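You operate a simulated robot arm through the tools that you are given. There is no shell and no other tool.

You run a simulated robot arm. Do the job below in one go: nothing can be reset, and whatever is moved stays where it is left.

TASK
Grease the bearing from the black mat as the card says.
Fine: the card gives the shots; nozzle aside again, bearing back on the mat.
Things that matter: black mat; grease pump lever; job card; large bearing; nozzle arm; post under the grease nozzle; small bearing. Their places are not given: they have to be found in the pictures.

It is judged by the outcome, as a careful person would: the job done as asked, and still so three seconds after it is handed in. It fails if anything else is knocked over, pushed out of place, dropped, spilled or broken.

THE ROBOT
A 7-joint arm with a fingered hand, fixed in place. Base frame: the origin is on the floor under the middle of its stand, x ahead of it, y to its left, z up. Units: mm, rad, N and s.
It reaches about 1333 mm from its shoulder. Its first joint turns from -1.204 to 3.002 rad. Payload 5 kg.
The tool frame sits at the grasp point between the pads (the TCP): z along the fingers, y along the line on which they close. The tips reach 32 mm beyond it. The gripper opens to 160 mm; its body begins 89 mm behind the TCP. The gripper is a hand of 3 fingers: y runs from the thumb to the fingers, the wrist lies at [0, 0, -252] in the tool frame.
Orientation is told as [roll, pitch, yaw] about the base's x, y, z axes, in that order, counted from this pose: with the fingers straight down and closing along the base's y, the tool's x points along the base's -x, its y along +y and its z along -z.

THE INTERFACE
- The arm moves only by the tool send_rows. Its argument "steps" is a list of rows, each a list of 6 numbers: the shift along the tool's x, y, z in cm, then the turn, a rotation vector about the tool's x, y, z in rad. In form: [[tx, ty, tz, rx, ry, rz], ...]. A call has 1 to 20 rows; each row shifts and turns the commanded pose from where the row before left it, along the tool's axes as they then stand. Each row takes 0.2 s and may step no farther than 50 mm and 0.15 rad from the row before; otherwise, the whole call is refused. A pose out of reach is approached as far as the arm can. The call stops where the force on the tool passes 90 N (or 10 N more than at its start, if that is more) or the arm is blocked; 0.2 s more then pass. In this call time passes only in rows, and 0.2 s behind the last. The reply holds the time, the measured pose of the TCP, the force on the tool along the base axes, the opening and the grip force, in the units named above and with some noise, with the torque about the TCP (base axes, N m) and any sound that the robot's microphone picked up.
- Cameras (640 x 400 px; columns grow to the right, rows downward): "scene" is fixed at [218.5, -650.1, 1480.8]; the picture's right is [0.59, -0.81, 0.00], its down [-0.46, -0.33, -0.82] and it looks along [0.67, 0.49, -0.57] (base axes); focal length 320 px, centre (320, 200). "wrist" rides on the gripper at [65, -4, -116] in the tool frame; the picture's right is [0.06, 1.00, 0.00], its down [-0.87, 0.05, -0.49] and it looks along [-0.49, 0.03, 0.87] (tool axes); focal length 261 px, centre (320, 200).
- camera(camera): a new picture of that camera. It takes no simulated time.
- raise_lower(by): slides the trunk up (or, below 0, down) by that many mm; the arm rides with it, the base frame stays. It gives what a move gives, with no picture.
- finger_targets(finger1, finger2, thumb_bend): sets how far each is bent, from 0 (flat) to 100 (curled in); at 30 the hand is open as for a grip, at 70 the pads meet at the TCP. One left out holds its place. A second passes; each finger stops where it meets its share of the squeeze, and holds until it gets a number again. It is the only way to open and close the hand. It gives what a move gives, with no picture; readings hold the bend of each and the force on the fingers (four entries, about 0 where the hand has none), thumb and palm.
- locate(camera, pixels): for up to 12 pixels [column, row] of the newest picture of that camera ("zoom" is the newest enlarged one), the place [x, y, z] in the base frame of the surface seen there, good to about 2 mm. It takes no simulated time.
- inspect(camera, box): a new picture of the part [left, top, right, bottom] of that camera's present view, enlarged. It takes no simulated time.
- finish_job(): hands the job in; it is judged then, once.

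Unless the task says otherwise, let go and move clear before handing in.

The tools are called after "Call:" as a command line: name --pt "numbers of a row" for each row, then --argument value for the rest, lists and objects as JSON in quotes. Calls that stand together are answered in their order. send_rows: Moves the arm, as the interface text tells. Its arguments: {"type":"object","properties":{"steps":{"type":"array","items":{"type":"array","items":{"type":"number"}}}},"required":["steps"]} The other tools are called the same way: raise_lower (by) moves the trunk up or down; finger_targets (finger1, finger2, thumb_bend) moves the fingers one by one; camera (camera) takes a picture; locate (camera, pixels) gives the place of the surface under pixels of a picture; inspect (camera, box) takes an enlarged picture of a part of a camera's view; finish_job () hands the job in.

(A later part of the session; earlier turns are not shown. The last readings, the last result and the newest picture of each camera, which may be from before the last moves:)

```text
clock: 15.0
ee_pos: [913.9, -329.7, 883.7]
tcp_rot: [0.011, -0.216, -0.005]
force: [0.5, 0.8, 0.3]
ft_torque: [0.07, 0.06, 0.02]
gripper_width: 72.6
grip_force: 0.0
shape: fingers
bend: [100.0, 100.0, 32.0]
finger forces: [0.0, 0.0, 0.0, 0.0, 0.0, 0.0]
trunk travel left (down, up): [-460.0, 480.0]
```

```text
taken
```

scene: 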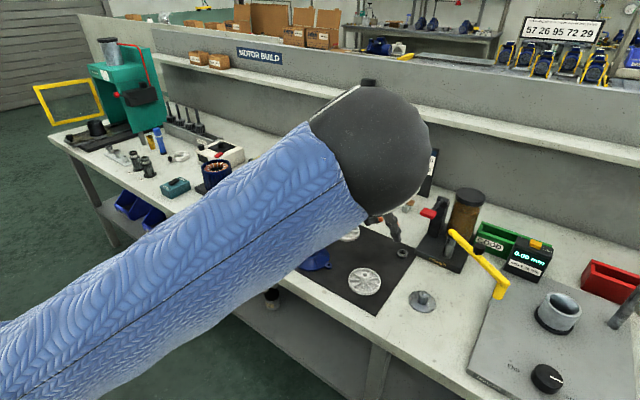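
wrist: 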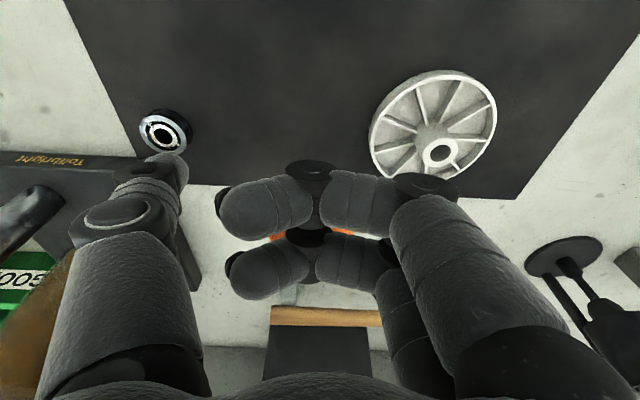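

The wrist picture shows the bearing at (163,132) and the thumb tip at (168,170). I'll measure both and the neighbours.

Call:
inspect --camera "wrist" --box '[60, 90, 240, 200]'

Call:
locate --camera "zoom" --pixels '[[280, 145], [330, 115], [415, 170], [400, 120], [370, 105], [360, 270], [385, 285], [400, 255], [330, 260], [380, 240]]'

Call:
inspect --camera "scene" --box '[365, 205, 435, 265]'

Call:
locate --camera "zoom" --pixels '[[265, 240], [280, 250], [250, 180], [230, 100], [290, 270]]'

```text
3.56 times, centred on (150, 145) of wrist
```

zoom: 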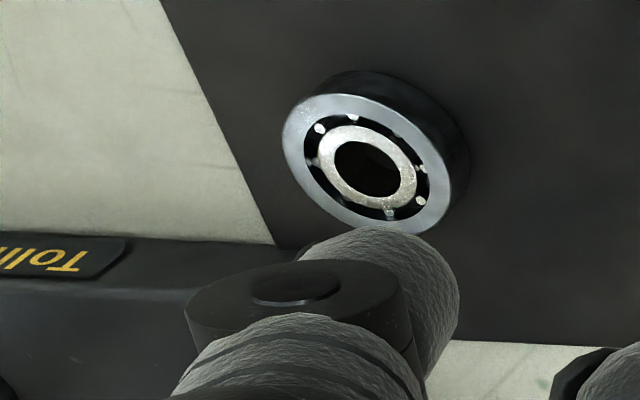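

```text
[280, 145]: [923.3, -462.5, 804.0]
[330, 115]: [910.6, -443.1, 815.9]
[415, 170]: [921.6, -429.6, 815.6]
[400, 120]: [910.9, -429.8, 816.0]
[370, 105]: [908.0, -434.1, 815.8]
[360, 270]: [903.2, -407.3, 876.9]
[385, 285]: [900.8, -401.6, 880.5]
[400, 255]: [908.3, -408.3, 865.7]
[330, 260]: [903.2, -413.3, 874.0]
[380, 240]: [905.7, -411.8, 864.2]
```

```text
6.67 times, centred on (400, 235) of scene
```

zoom: 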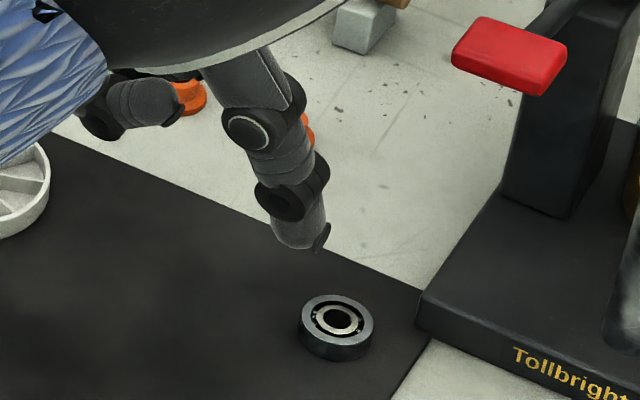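

```text
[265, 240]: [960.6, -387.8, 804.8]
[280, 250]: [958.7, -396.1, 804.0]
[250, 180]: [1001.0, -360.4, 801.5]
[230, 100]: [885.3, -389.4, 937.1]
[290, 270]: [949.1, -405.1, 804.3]
```

Bearing centre confirmed at about (921,-440), mat surface z≈804, bearing top 816. I'll slide the hand 57 mm toward -y so the thumb tip passes over the bearing, and check clearance to the lever pad.

Call:
send_rows --pt "0 -2.0 0 0 0 0" --pt "0 -2.0 0 0 0 0" --pt "0 -1.7 0 0 0 0"

Call:
inspect --camera "scene" --box '[365, 195, 445, 265]'

Call:
camera --camera "wrist"

```text
clock: 15.8
ee_pos: [914.2, -384.6, 883.0]
tcp_rot: [0.011, -0.216, -0.001]
force: [0.5, -0.2, 0.0]
ft_torque: [0.01, -0.02, 0.0]
gripper_width: 72.4
grip_force: 0.0
shape: fingers
bend: [100.0, 100.0, 32.0]
finger forces: [0.0, 0.0, 0.0, 0.0, 0.0, 0.1]
trunk travel left (down, up): [-460.0, 480.0]
```

```text
5.71 times, centred on (405, 230) of scene
```

zoom: 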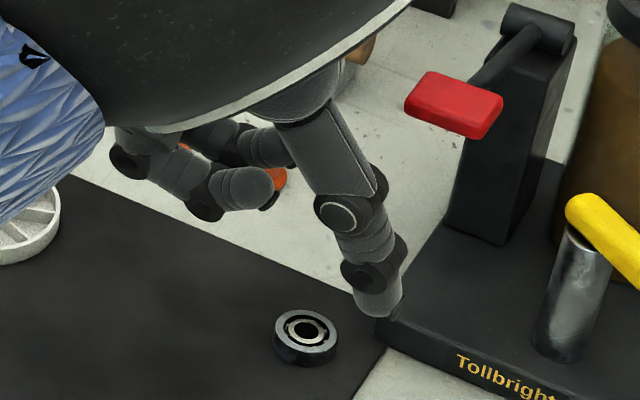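

```text
taken
```

wrist: 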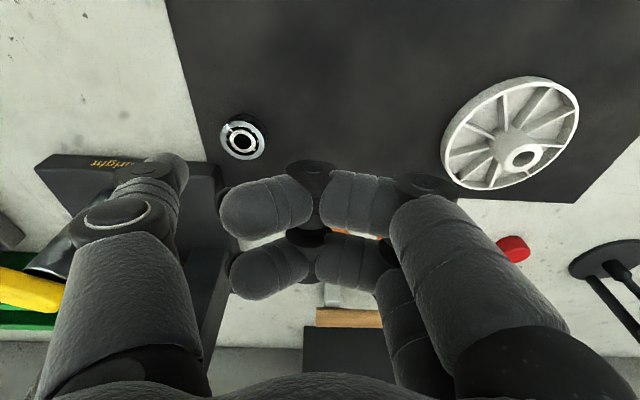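

The thumb tip is now beside the bearing on the pump side, well in front of the pump base (front face x≈947). I'll shift 4 mm further and descend 30 mm, then look again.

Call:
send_rows --pt "0 -0.4 0 0 0 0" --pt "0.321 0 1.466 0 0 0" --pt "0.321 0 1.466 0 0 0"

Call:
inspect --camera "scene" --box '[385, 220, 435, 265]'

Call:
inspect --camera "wrist" --box '[100, 80, 300, 210]'

```text
clock: 16.6
ee_pos: [913.0, -389.6, 853.5]
tcp_rot: [0.009, -0.216, -0.001]
force: [0.3, -0.3, 0.2]
ft_torque: [-0.01, 0.02, 0.0]
gripper_width: 72.5
grip_force: 0.0
shape: fingers
bend: [100.0, 100.0, 32.0]
finger forces: [0.1, 0.1, 0.0, 0.0, 0.0, 0.0]
trunk travel left (down, up): [-460.0, 480.0]
```

```text
8.89 times, centred on (410, 242) of scene
```

zoom: 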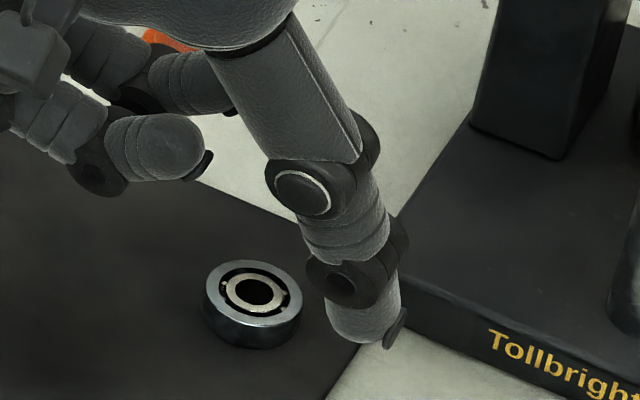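

```text
3.08 times, centred on (200, 145) of wrist
```

zoom: 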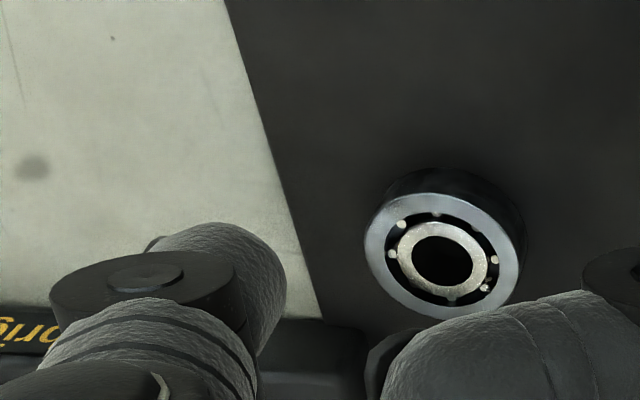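

The thumb tip sits beside the bearing; I'll measure how high it still is.

Call:
locate --camera "zoom" --pixels '[[230, 240], [260, 270], [270, 300], [250, 250], [445, 210]]'

Call:
inspect --camera "scene" --box '[400, 240, 432, 260]'

Call:
locate --camera "zoom" --pixels '[[320, 180], [340, 220], [340, 240], [380, 230], [380, 255], [290, 180], [400, 200], [100, 150]]'

```text
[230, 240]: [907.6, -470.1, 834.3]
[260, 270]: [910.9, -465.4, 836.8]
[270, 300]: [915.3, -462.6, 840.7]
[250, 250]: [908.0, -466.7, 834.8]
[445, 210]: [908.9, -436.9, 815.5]
```

```text
16.00 times, centred on (416, 250) of scene
```

zoom: 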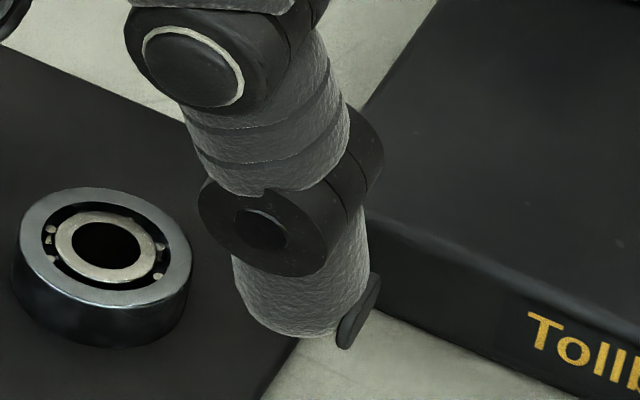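

```text
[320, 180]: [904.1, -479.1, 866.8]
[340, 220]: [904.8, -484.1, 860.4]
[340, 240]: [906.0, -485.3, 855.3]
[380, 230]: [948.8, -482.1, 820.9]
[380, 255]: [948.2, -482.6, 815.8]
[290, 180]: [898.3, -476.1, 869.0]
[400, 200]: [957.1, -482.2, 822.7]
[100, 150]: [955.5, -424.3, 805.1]
```

Call:
locate --camera "zoom" --pixels '[[280, 300], [300, 310], [320, 325], [345, 330], [260, 290], [310, 335], [245, 285], [365, 300]]'

```text
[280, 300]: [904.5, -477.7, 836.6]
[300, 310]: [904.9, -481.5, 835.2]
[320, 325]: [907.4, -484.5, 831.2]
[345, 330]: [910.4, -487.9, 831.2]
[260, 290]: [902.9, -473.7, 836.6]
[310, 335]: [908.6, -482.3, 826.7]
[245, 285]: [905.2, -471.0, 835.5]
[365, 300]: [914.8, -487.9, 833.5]
```

The thumb tip bottom is at z≈825, centre about (916,-476), with 8 mm to the bearing's edge. I'll descend another 18 mm (and 3 mm forward) so the tip sits beside the bearing just above the bench.

Call:
send_rows --pt "0.046 0 0.91 0 0 0" --pt "0.046 0 0.91 0 0 0"

Call:
inspect --camera "scene" --box '[396, 243, 428, 263]'

Call:
locate --camera "zoom" --pixels '[[330, 260], [350, 270], [360, 290], [380, 290], [310, 260], [370, 300], [340, 280], [320, 270]]'

```text
clock: 17.2
ee_pos: [915.2, -388.4, 837.0]
tcp_rot: [0.011, -0.215, -0.003]
force: [0.4, 0.2, 1.6]
ft_torque: [-0.04, -0.03, -0.02]
gripper_width: 72.4
grip_force: 0.2
shape: fingers
bend: [100.0, 100.0, 32.0]
finger forces: [0.1, 0.0, 0.1, 0.0, 0.7, 0.0]
trunk travel left (down, up): [-460.0, 480.0]
```

```text
16.00 times, centred on (412, 253) of scene
```

zoom: 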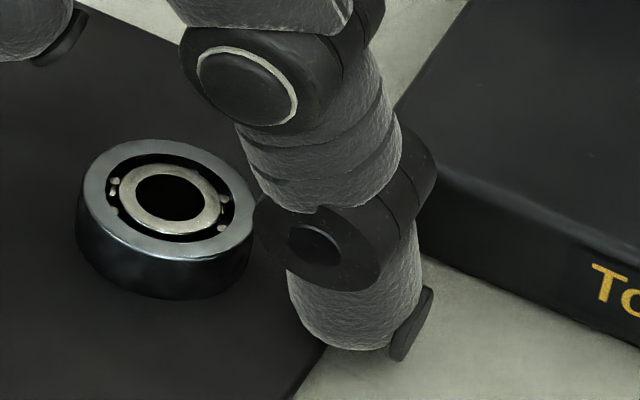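

```text
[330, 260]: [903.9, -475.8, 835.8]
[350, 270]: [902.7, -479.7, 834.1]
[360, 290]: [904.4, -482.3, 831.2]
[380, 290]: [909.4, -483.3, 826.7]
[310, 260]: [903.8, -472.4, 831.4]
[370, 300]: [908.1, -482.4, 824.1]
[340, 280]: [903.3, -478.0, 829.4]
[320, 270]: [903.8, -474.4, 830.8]
```

A light 1.6 N contact shows the tip is at mat level. Before sliding I'll check the heights of the curled fingers and the nearer wheel on the +y side.

Call:
camera --camera "wrist"

Call:
inspect --camera "scene" --box '[330, 200, 430, 270]'

```text
taken
```

wrist: 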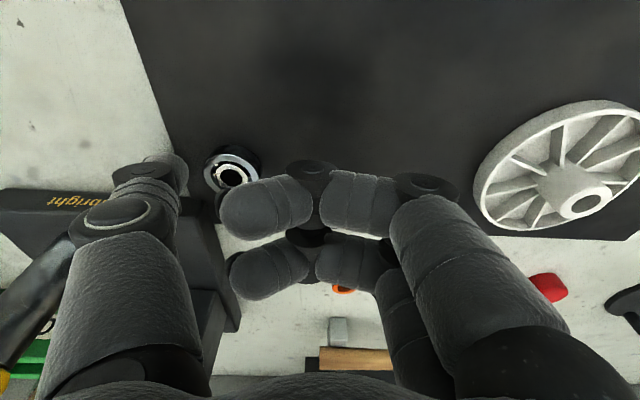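

```text
5.71 times, centred on (380, 235) of scene
```

zoom: 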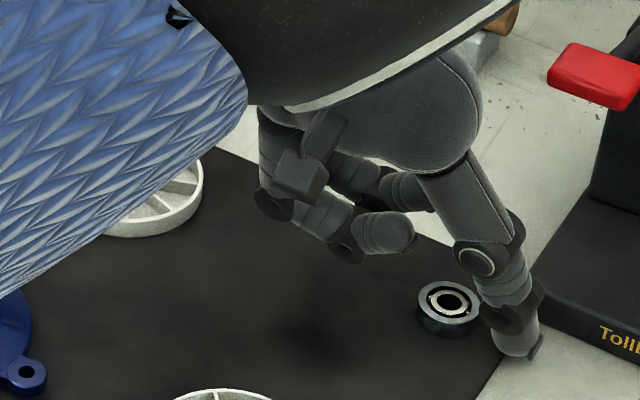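

Call:
locate --camera "zoom" --pixels '[[345, 250], [270, 205], [385, 240], [160, 210], [195, 170], [150, 230], [390, 220], [275, 210]]'

Call:
locate --camera "wrist" --pixels '[[585, 202], [560, 190], [478, 190], [520, 150], [545, 285], [340, 289], [600, 120], [230, 175], [215, 160]]'

```text
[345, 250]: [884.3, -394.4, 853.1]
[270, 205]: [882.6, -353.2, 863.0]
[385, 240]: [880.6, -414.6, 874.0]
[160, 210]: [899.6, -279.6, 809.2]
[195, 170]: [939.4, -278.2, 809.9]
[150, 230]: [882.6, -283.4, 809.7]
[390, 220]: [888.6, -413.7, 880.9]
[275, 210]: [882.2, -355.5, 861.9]
```

```text
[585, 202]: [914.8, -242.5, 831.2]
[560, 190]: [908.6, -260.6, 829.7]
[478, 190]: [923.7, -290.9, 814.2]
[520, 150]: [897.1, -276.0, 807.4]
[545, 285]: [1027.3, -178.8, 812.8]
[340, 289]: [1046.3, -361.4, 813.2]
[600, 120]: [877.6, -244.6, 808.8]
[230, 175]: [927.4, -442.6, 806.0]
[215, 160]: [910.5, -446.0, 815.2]
```

The wheel's hub top is z≈831 and the curled fingers stay above 850, so the slide is clear. I'll lift 1 mm and draw the bearing about 57 mm toward +y in small steps.

Call:
send_rows --pt "-0.02 0 -0.1 0 0 0" --pt "0 0.5 0 0 0 0" --pt "0 0.5 0 0 0 0" --pt "0 0.5 0 0 0 0" --pt "0 0.5 0 0 0 0"

Call:
inspect --camera "scene" --box '[376, 233, 428, 265]'

```text
clock: 18.4
ee_pos: [916.8, -366.3, 837.9]
tcp_rot: [0.008, -0.215, -0.004]
force: [0.3, -0.4, 0.6]
ft_torque: [0.01, 0.01, -0.01]
gripper_width: 72.7
grip_force: 0.2
shape: fingers
bend: [100.0, 100.0, 32.0]
finger forces: [0.0, 0.1, 0.0, 0.0, 0.2, 0.0]
trunk travel left (down, up): [-460.0, 480.0]
```

```text
12.31 times, centred on (402, 249) of scene
```

zoom: 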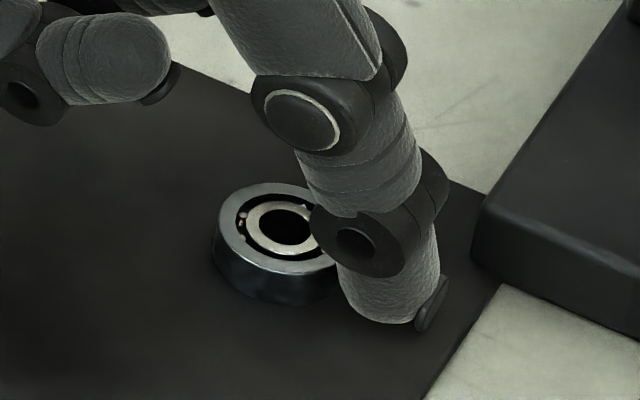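

The thumb is pushing the bearing smoothly with hardly any force. I'll continue another 45 mm.

Call:
send_rows --pt "0 0.5 0 0 0 0" --pt "0 0.5 0 0 0 0" --pt "0 0.5 0 0 0 0" --pt "0 0.5 0 0 0 0" --pt "0 0.5 0 0 0 0" --pt "0 0.5 0 0 0 0" --pt "0 0.5 0 0 0 0" --pt "0 0.5 0 0 0 0" --pt "0 0.5 0 0 0 0"

Call:
inspect --camera "scene" --box '[356, 223, 428, 265]'

Call:
camera --camera "wrist"

```text
clock: 20.4
ee_pos: [915.3, -323.5, 837.1]
tcp_rot: [0.011, -0.214, -0.004]
force: [0.4, -0.2, -0.3]
ft_torque: [-0.01, -0.03, 0.03]
gripper_width: 72.8
grip_force: 0.4
shape: fingers
bend: [100.0, 100.0, 32.0]
finger forces: [0.0, 0.0, 0.1, 0.1, 0.5, 0.1]
trunk travel left (down, up): [-460.0, 480.0]
```

```text
8.89 times, centred on (392, 244) of scene
```

zoom: 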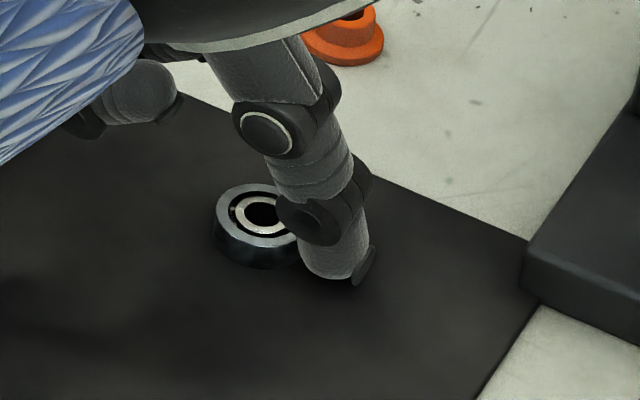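

```text
taken
```

wrist: 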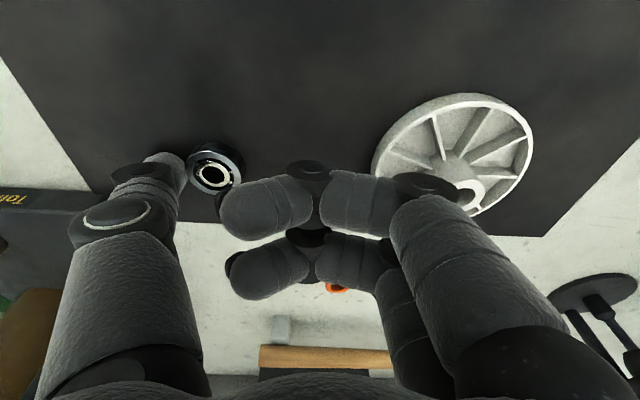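

The bearing is now around (920,-384), clear of the lever. Next I'll bring it ~55 mm toward the robot so an almost vertical grasp is reachable: lift the thumb, go round to the bearing's far (+x) side and lower.

Call:
send_rows --pt "0 -0.3 0 0 0 0" --pt "-0.268 0 -1.22 0 0 0" --pt "-0.268 0 -1.22 0 0 0" --pt "-1.66 1.53 0.365 0 0 0" --pt "-1.66 1.53 0.365 0 0 0"

Call:
inspect --camera "scene" --box '[356, 213, 428, 265]'

Call:
camera --camera "wrist"

```text
clock: 21.6
ee_pos: [950.9, -298.7, 862.4]
tcp_rot: [0.01, -0.214, -0.003]
force: [0.4, -1.1, 0.4]
ft_torque: [-0.02, 0.02, 0.0]
gripper_width: 72.9
grip_force: 0.0
shape: fingers
bend: [100.0, 100.0, 32.0]
finger forces: [0.0, 0.0, 0.1, 0.0, 0.0, 0.0]
trunk travel left (down, up): [-460.0, 480.0]
```

```text
7.69 times, centred on (392, 239) of scene
```

zoom: 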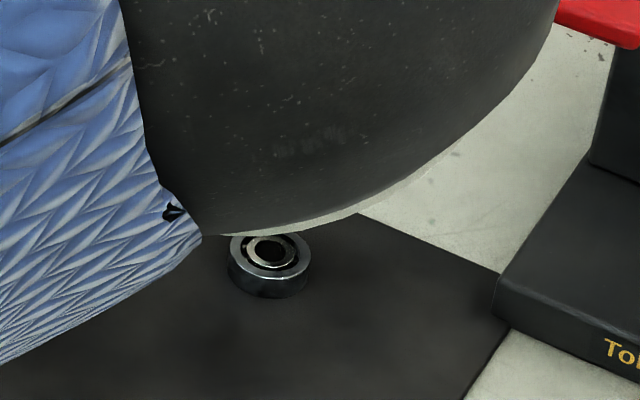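

```text
taken
```

wrist: 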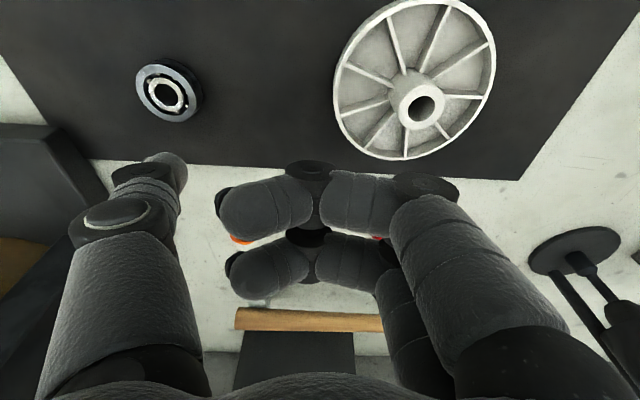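

The elbow hides the thumb in the scene view, so I'll use the wrist picture: bearing at (168,92), thumb tip near (170,168).

Call:
locate --camera "wrist" --pixels '[[140, 85], [195, 100], [160, 68], [150, 75], [165, 158], [178, 168], [182, 180], [240, 240], [375, 238]]'

Call:
inspect --camera "wrist" --box '[80, 40, 260, 200]'

```text
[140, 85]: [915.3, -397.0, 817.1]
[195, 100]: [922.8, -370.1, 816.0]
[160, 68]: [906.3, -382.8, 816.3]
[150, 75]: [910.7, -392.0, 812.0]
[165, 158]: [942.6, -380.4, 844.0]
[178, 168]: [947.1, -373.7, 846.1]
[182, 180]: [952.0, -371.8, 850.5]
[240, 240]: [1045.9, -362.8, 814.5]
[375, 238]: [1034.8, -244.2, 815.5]
```

```text
2.50 times, centred on (170, 120) of wrist
```

zoom: 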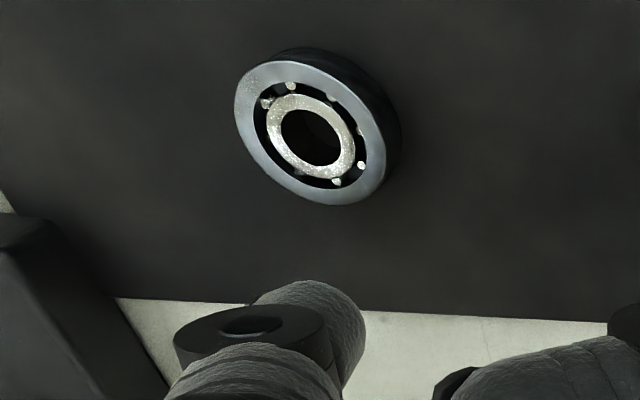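

Bearing centre is (919,-383.5) and the thumb tip is about 10 mm beyond its far edge. I'll lower beside it and then pull it toward the robot.

Call:
send_rows --pt "0.26 0.15 1.2 0 0 0" --pt "0.26 0.15 1.2 0 0 0"

Call:
inspect --camera "wrist" --box '[80, 60, 260, 200]'

```text
clock: 22.2
ee_pos: [949.6, -293.4, 839.5]
tcp_rot: [0.01, -0.216, -0.004]
force: [0.8, 0.5, 0.4]
ft_torque: [0.02, -0.02, -0.03]
gripper_width: 72.6
grip_force: 0.1
shape: fingers
bend: [100.0, 100.0, 32.0]
finger forces: [0.0, 0.1, 0.0, 0.0, 0.0, 0.0]
trunk travel left (down, up): [-460.0, 480.0]
```

```text
2.86 times, centred on (170, 130) of wrist
```

zoom: 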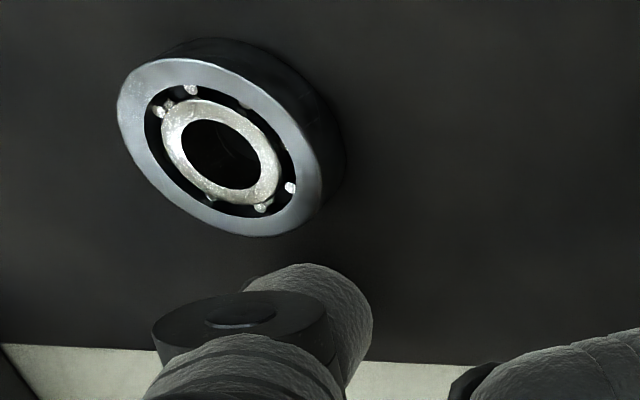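

Call:
send_rows --pt "0.488 -0.03 -0.107 0 0 0" --pt "0.488 -0.03 -0.107 0 0 0" --pt "0.488 0 -0.107 0 0 0" --pt "0.488 0 -0.107 0 0 0" --pt "0.488 0 -0.107 0 0 0" --pt "0.488 0 -0.107 0 0 0"

Call:
camera --camera "wrist"

Call:
inspect --camera "scene" --box '[340, 213, 428, 275]'

```text
clock: 23.6
ee_pos: [920.7, -292.8, 838.9]
tcp_rot: [0.01, -0.214, -0.003]
force: [0.8, -0.5, -0.3]
ft_torque: [0.0, 0.02, 0.03]
gripper_width: 72.4
grip_force: 0.3
shape: fingers
bend: [100.0, 100.0, 32.0]
finger forces: [0.0, 0.0, 0.1, 0.1, 0.3, 0.1]
trunk travel left (down, up): [-460.0, 480.0]
```

```text
taken
```

wrist: 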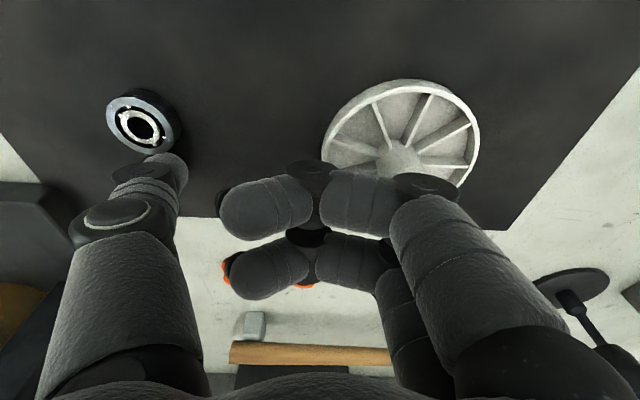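

```text
6.45 times, centred on (384, 244) of scene
```

zoom: 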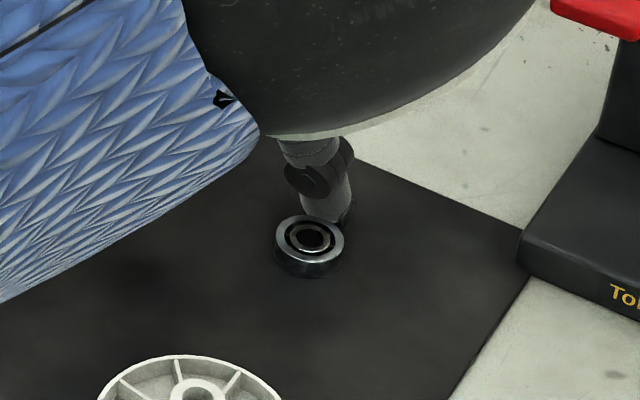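

Call:
locate --camera "zoom" --pixels '[[276, 238], [343, 243], [290, 238], [330, 242]]'

Call:
locate --camera "wrist" --pixels '[[110, 112], [168, 140], [440, 165], [385, 165]]'

Call:
send_rows --pt "0.488 0 -0.107 0 0 0" --pt "0.488 0 -0.107 0 0 0" --pt "0.488 0 -0.107 0 0 0" --pt "0.488 0 -0.107 0 0 0" --pt "0.488 0 -0.107 0 0 0" --pt "0.488 0 -0.107 0 0 0" --pt "0.488 0 -0.107 0 0 0"

Call:
camera --camera "wrist"

Call:
inspect --camera "scene" --box '[340, 213, 428, 275]'

```text
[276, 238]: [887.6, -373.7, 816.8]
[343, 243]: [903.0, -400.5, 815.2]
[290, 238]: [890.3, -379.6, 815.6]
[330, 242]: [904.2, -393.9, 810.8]
```

```text
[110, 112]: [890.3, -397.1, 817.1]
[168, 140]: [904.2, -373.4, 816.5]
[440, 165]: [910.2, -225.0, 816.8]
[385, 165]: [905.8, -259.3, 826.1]
```

```text
clock: 25.2
ee_pos: [885.1, -293.2, 840.0]
tcp_rot: [0.009, -0.216, -0.003]
force: [0.2, -0.4, 0.0]
ft_torque: [-0.03, -0.04, 0.03]
gripper_width: 72.3
grip_force: 0.1
shape: fingers
bend: [100.0, 100.0, 32.0]
finger forces: [0.0, 0.0, 0.0, 0.1, 0.3, 0.1]
trunk travel left (down, up): [-460.0, 480.0]
```

```text
taken
```

wrist: 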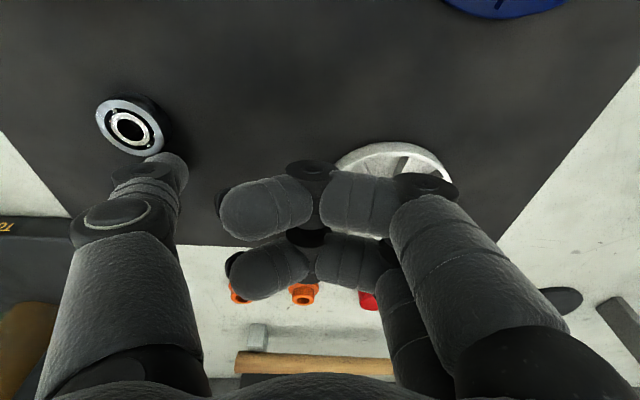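

```text
6.45 times, centred on (384, 244) of scene
```

zoom: 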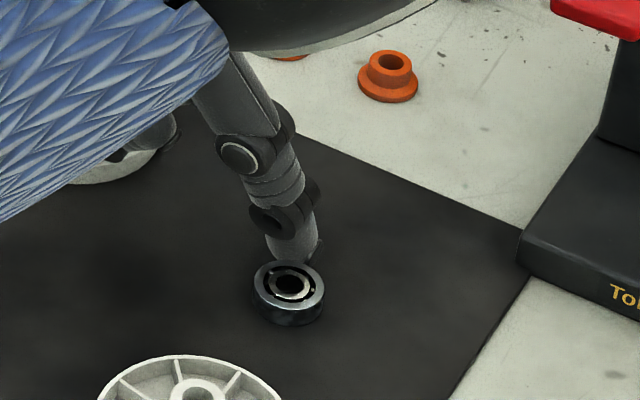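

The bearing slid to about (861,-386), in open mat. I'll measure it, then back the thumb off and lift.

Call:
locate --camera "zoom" --pixels '[[254, 287], [323, 290], [268, 285], [310, 290], [289, 300], [190, 395], [270, 370]]'

Call:
send_rows --pt "-0.49 0 0.1 0 0 0" --pt "-0.49 0 -2.0 0 0 0" --pt "0 0 -4.0 0 0 0" --pt "0 0 -4.0 0 0 0" --pt "0 0 -4.0 0 0 0"

Call:
camera --camera "wrist"

Call:
camera --camera "scene"

```text
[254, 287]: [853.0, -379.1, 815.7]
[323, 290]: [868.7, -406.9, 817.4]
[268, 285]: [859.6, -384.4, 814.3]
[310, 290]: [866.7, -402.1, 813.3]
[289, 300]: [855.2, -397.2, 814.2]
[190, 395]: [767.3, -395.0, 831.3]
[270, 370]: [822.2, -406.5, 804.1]
```

```text
clock: 26.4
ee_pos: [864.9, -295.1, 977.9]
tcp_rot: [0.009, -0.214, -0.002]
force: [-0.4, 0.1, 0.1]
ft_torque: [0.01, -0.03, -0.01]
gripper_width: 72.6
grip_force: 0.1
shape: fingers
bend: [100.0, 100.0, 32.0]
finger forces: [0.1, 0.1, 0.1, 0.1, 0.0, 0.0]
trunk travel left (down, up): [-460.0, 480.0]
```

```text
taken
```

wrist: 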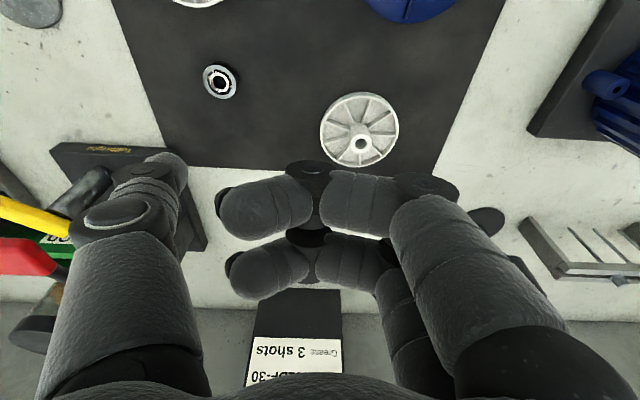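

```text
taken
```

scene: 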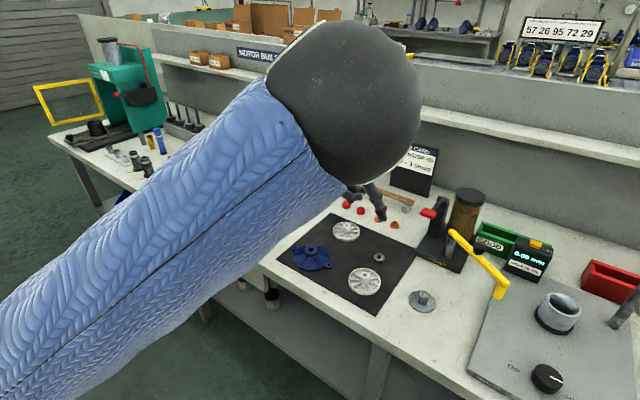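

Bearing is at about (861,-393) in clear space. I'll reduce the lean to 0.1 rad, open the hand partly (bend 55), and hover above the bearing to study the fingertips.

Call:
send_rows --pt "0 0 0 0 0.115 0" --pt "0.23 -3.27 0.92 0 0 0" --pt "0.23 -3.27 0.92 0 0 0" --pt "0.23 -3.27 0.92 0 0 0"

Call:
finger_targets --finger1 57 --finger2 57 --thumb_bend 57

Call:
camera --camera "wrist"

Call:
camera --camera "scene"

```text
clock: 27.4
ee_pos: [859.5, -391.7, 948.4]
tcp_rot: [0.012, -0.101, -0.003]
force: [0.1, 0.0, 0.0]
ft_torque: [-0.01, -0.02, 0.02]
gripper_width: 72.5
grip_force: 0.0
shape: fingers
bend: [100.0, 100.0, 32.0]
finger forces: [0.0, 0.0, 0.0, 0.0, 0.0, 0.0]
trunk travel left (down, up): [-460.0, 480.0]
```

```text
clock: 28.4
ee_pos: [860.0, -391.8, 949.1]
tcp_rot: [0.01, -0.099, -0.001]
force: [0.0, -0.3, -0.6]
ft_torque: [-0.02, 0.02, -0.03]
gripper_width: 62.8
grip_force: 0.1
shape: fingers
bend: [56.0, 56.0, 56.0]
finger forces: [0.1, 0.0, 0.0, 0.0, 0.0, 0.1]
trunk travel left (down, up): [-460.0, 480.0]
```

```text
taken
```

wrist: 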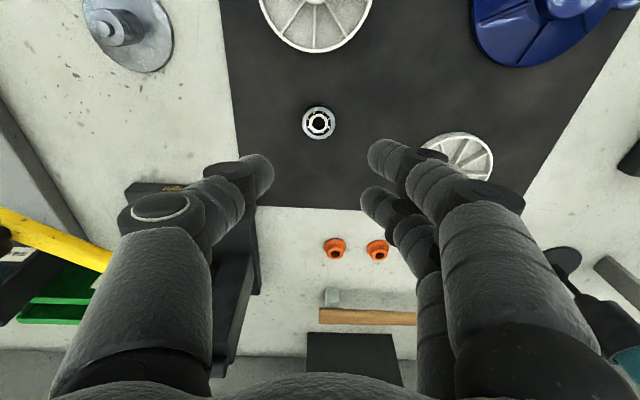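

```text
taken
```

scene: 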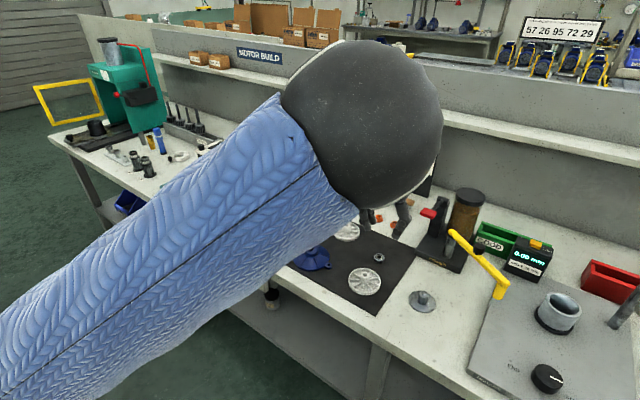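

The bearing is at wrist (319,122), between the fingers. I'll measure it and zoom on the tips.

Call:
inspect --camera "wrist" --box '[270, 90, 370, 155]'

Call:
locate --camera "zoom" --pixels '[[215, 170], [420, 200], [300, 150], [335, 250], [260, 200], [390, 215], [320, 110], [300, 290]]'

Call:
inspect --camera "scene" --box '[350, 190, 430, 275]'

Call:
locate --camera "zoom" --pixels '[[250, 200], [270, 215], [245, 225], [230, 130], [140, 150], [100, 150], [60, 130], [255, 235]]'

```text
6.15 times, centred on (320, 122) of wrist
```

zoom: 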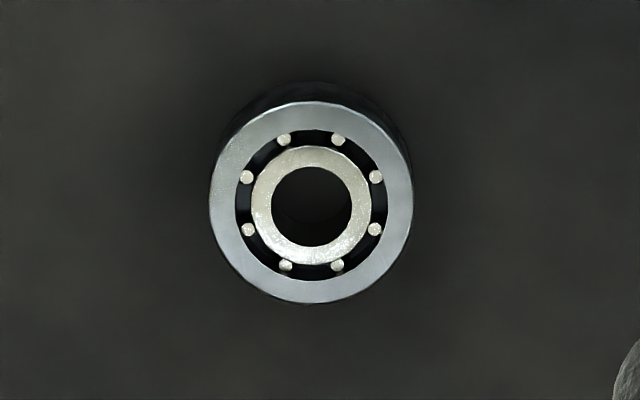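

```text
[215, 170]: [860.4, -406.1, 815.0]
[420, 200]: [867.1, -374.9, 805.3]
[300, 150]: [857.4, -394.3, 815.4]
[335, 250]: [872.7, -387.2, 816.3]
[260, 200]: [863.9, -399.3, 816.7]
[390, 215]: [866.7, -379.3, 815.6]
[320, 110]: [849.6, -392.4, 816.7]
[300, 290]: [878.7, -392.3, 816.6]
```

```text
4.71 times, centred on (390, 232) of scene
```

zoom: 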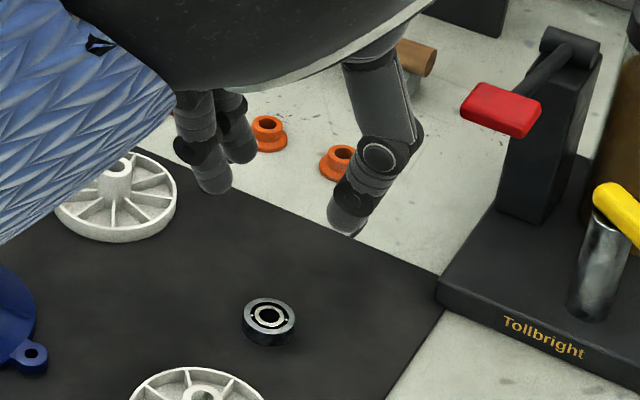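

```text
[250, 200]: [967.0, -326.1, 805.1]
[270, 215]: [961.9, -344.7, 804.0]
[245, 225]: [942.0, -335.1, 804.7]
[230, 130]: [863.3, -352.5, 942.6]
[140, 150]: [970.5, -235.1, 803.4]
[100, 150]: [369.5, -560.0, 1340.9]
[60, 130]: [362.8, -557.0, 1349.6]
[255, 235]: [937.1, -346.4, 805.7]
```

Bearing centre refined to (865,-392). I'll zoom on the thumb and finger tips to determine how far they reach below TCP at this bend.

Call:
inspect --camera "scene" --box '[385, 220, 417, 240]'

Call:
locate --camera "zoom" --pixels '[[200, 340], [220, 350], [240, 350], [180, 320], [250, 320], [200, 300], [230, 370], [215, 360]]'

Call:
inspect --camera "scene" --box '[352, 205, 384, 235]'

Call:
locate --camera "zoom" --pixels '[[220, 200], [240, 230], [250, 220], [200, 180], [300, 150], [310, 110], [260, 210]]'

```text
16.00 times, centred on (401, 230) of scene
```

zoom: 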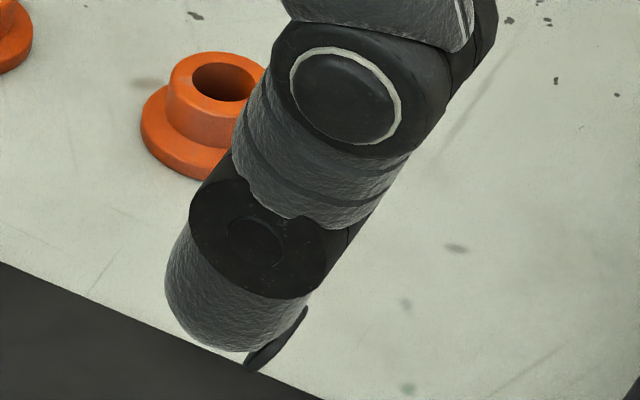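

```text
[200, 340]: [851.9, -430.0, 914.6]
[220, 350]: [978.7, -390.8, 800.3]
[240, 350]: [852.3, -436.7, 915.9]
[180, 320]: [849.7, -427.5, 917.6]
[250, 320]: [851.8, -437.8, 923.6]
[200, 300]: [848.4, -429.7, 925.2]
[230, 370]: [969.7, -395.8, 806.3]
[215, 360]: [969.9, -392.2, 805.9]
```

```text
13.33 times, centred on (368, 220) of scene
```

zoom: 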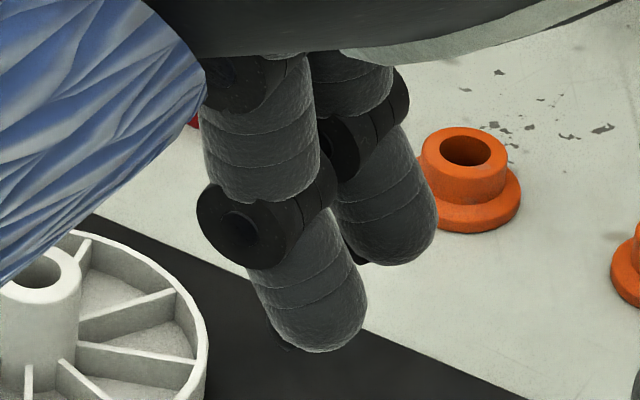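

```text
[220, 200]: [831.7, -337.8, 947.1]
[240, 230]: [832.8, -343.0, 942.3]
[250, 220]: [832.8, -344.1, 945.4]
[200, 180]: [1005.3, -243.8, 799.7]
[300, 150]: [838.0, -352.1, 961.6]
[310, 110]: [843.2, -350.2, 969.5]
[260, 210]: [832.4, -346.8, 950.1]
```

The thumb tip bottom is about 37 mm below TCP at this bend. I'll descend 90 mm toward the bearing, staying ~18 mm above the mat with the tips, and check alignment.

Call:
send_rows --pt "0.23 0 2.99 0 0 0" --pt "0.23 0 2.99 0 0 0" --pt "0.23 0 2.99 0 0 0"

Call:
camera --camera "wrist"

Call:
inspect --camera "scene" --box '[350, 220, 414, 270]'

```text
clock: 29.2
ee_pos: [862.6, -393.5, 858.2]
tcp_rot: [0.011, -0.099, -0.001]
force: [-0.2, -0.6, -0.3]
ft_torque: [0.02, -0.01, 0.01]
gripper_width: 63.1
grip_force: 0.0
shape: fingers
bend: [56.0, 56.0, 56.0]
finger forces: [0.0, 0.1, 0.1, 0.1, 0.0, 0.1]
trunk travel left (down, up): [-460.0, 480.0]
```

```text
taken
```

wrist: 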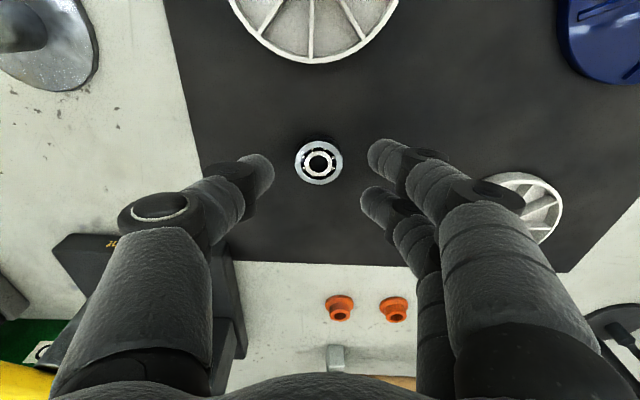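

```text
8.00 times, centred on (382, 245) of scene
```

zoom: 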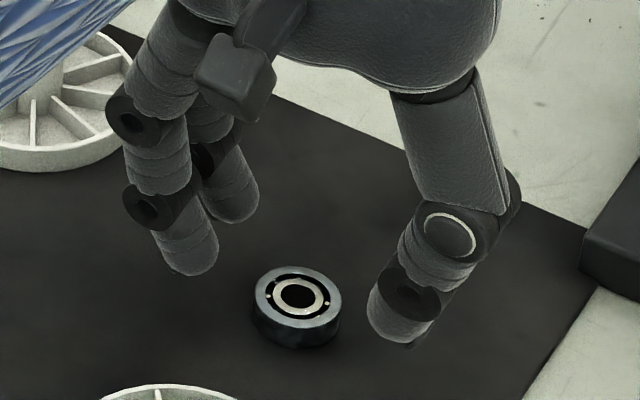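

Well aligned: the bearing is centred between thumb and fingers. I'll lower 16 mm so the tips nearly touch the mat.

Call:
send_rows --pt "0.03 0.15 0.8 0 0 0" --pt "0.03 0 0.8 0 0 0"

Call:
inspect --camera "scene" --box '[350, 220, 414, 270]'

```text
clock: 29.8
ee_pos: [864.0, -389.7, 845.9]
tcp_rot: [0.011, -0.102, -0.001]
force: [-2.9, -1.0, 19.9]
ft_torque: [0.12, 0.35, -0.02]
gripper_width: 62.9
grip_force: 10.6
shape: fingers
bend: [58.0, 56.0, 56.0]
finger forces: [12.6, 0.1, 0.0, 0.0, 8.1, 0.0]
trunk travel left (down, up): [-460.0, 480.0]
```

```text
8.00 times, centred on (382, 245) of scene
```

zoom: 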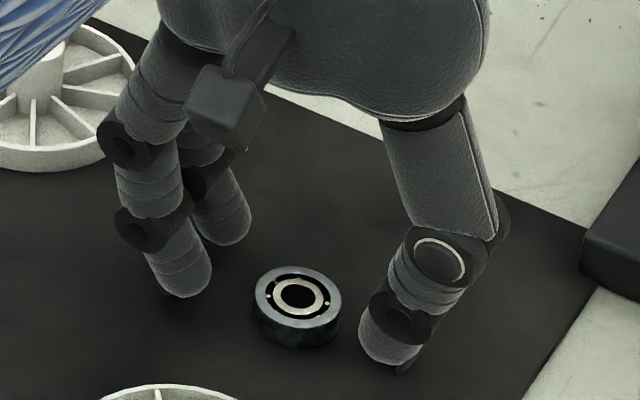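

Finger 1 and the thumb touched the mat (20 N) at TCP z=846, so tips reach ~42 mm below TCP. I'll back off 2 mm and start closing gently.

Call:
send_rows --pt "0 0 -0.2 0 0 0"

Call:
finger_targets --finger1 61 --finger2 61 --thumb_bend 61

Call:
inspect --camera "scene" --box '[350, 220, 414, 270]'

Call:
camera --camera "wrist"

```text
clock: 30.2
ee_pos: [864.4, -390.2, 845.1]
tcp_rot: [0.009, -0.102, -0.002]
force: [3.4, 0.3, 12.9]
ft_torque: [0.2, 0.05, -0.06]
gripper_width: 63.1
grip_force: 6.9
shape: fingers
bend: [58.0, 56.0, 56.0]
finger forces: [9.2, 0.0, 0.0, 0.1, 3.9, 0.1]
trunk travel left (down, up): [-460.0, 480.0]
```

```text
clock: 31.2
ee_pos: [863.6, -389.5, 845.7]
tcp_rot: [0.009, -0.101, -0.001]
force: [4.1, 5.5, 11.4]
ft_torque: [0.63, 0.04, -0.28]
gripper_width: 52.7
grip_force: 5.6
shape: fingers
bend: [58.0, 61.0, 61.0]
finger forces: [11.1, 0.0, 0.0, 0.0, 0.0, 0.1]
trunk travel left (down, up): [-460.0, 480.0]
```

```text
8.00 times, centred on (382, 245) of scene
```

zoom: 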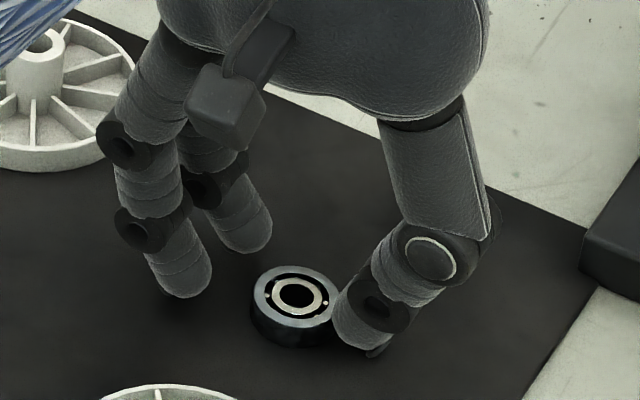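

```text
taken
```

wrist: 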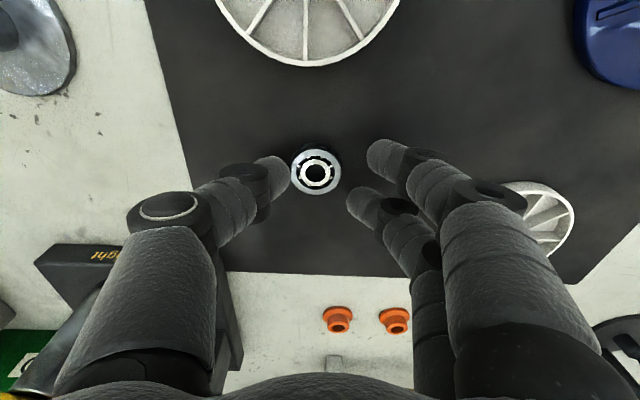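

Finger 1 is pinned on the mat because the lean puts it lower than finger 2. I'll lift 4 mm, take out most of the lean so both fingers are level, then close.

Call:
send_rows --pt "0 0 -0.4 0 0 0" --pt "-0.15 0 0 0 0.04 0" --pt "-0.15 0 0 0 0.035 0"

Call:
finger_targets --finger1 59 --finger2 59 --thumb_bend 59

Call:
inspect --camera "scene" --box '[350, 220, 414, 270]'

Call:
camera --camera "wrist"

```text
clock: 32.0
ee_pos: [866.4, -390.4, 848.5]
tcp_rot: [0.009, -0.025, -0.002]
force: [0.0, 0.7, -0.9]
ft_torque: [0.0, 0.02, -0.02]
gripper_width: 44.5
grip_force: 0.1
shape: fingers
bend: [61.0, 61.0, 61.0]
finger forces: [0.1, 0.1, 0.1, 0.0, 0.1, 0.0]
trunk travel left (down, up): [-460.0, 480.0]
```

```text
clock: 33.0
ee_pos: [866.7, -389.4, 850.0]
tcp_rot: [0.009, -0.024, -0.001]
force: [0.4, 0.4, 0.9]
ft_torque: [-0.04, 0.0, 0.0]
gripper_width: 50.6
grip_force: 0.0
shape: fingers
bend: [59.0, 59.0, 59.0]
finger forces: [0.0, 0.1, 0.0, 0.0, 0.0, 0.0]
trunk travel left (down, up): [-460.0, 480.0]
```

```text
8.00 times, centred on (382, 245) of scene
```

zoom: 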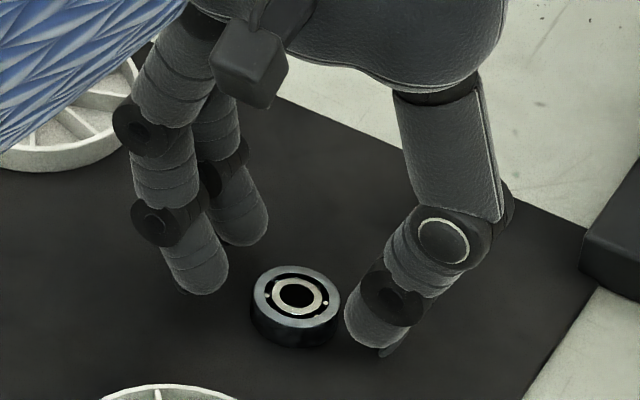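

```text
taken
```

wrist: 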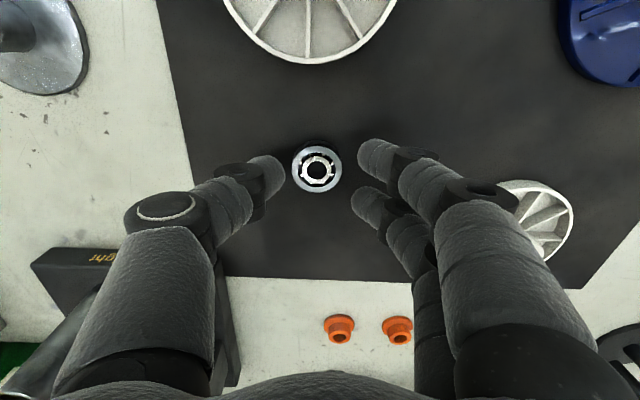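

Call:
inspect --camera "wrist" --box '[240, 110, 400, 230]'

Call:
locate --camera "zoom" --pixels '[[220, 195], [395, 205], [315, 115], [305, 280], [150, 190], [185, 205], [470, 150], [450, 320]]'

```text
3.33 times, centred on (320, 170) of wrist
```

zoom: 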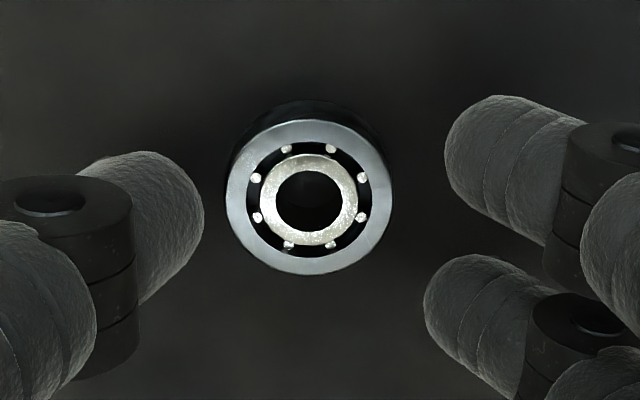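

```text
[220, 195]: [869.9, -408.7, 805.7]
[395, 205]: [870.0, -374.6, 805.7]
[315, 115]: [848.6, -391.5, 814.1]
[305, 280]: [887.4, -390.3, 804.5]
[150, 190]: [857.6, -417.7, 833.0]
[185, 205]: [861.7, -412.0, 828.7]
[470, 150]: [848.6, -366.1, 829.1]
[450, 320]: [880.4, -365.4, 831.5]
```

Bearing is centred between the level fingers. I'll lower 4 mm and check contact.

Call:
send_rows --pt "0 -0.1 0.2 0 0 0" --pt "0 0 0.2 0 0 0"

```text
clock: 33.6
ee_pos: [867.4, -391.1, 844.8]
tcp_rot: [0.009, -0.024, -0.002]
force: [-0.6, 0.7, 0.2]
ft_torque: [0.0, -0.04, 0.02]
gripper_width: 50.7
grip_force: 0.0
shape: fingers
bend: [59.0, 59.0, 59.0]
finger forces: [0.0, 0.1, 0.1, 0.1, 0.0, 0.1]
trunk travel left (down, up): [-460.0, 480.0]
```

Call:
send_rows --pt "0 0 0.15 0 0 0"

Call:
send_rows --pt "0 0 0.1 0 0 0"

```text
clock: 34.0
ee_pos: [866.7, -391.0, 845.5]
tcp_rot: [0.01, -0.025, -0.002]
force: [2.2, -0.2, 5.1]
ft_torque: [-0.21, -0.02, 0.05]
gripper_width: 51.0
grip_force: 2.2
shape: fingers
bend: [59.0, 59.0, 59.0]
finger forces: [0.0, 0.1, 0.0, 0.1, 4.3, 0.0]
trunk travel left (down, up): [-460.0, 480.0]
```

```text
clock: 34.4
ee_pos: [866.1, -391.4, 843.0]
tcp_rot: [0.009, -0.027, -0.003]
force: [2.2, -2.3, 13.6]
ft_torque: [-0.5, 0.02, 0.02]
gripper_width: 51.0
grip_force: 6.4
shape: fingers
bend: [59.0, 59.0, 59.0]
finger forces: [0.0, 0.1, 0.1, 0.1, 13.0, 0.1]
trunk travel left (down, up): [-460.0, 480.0]
```

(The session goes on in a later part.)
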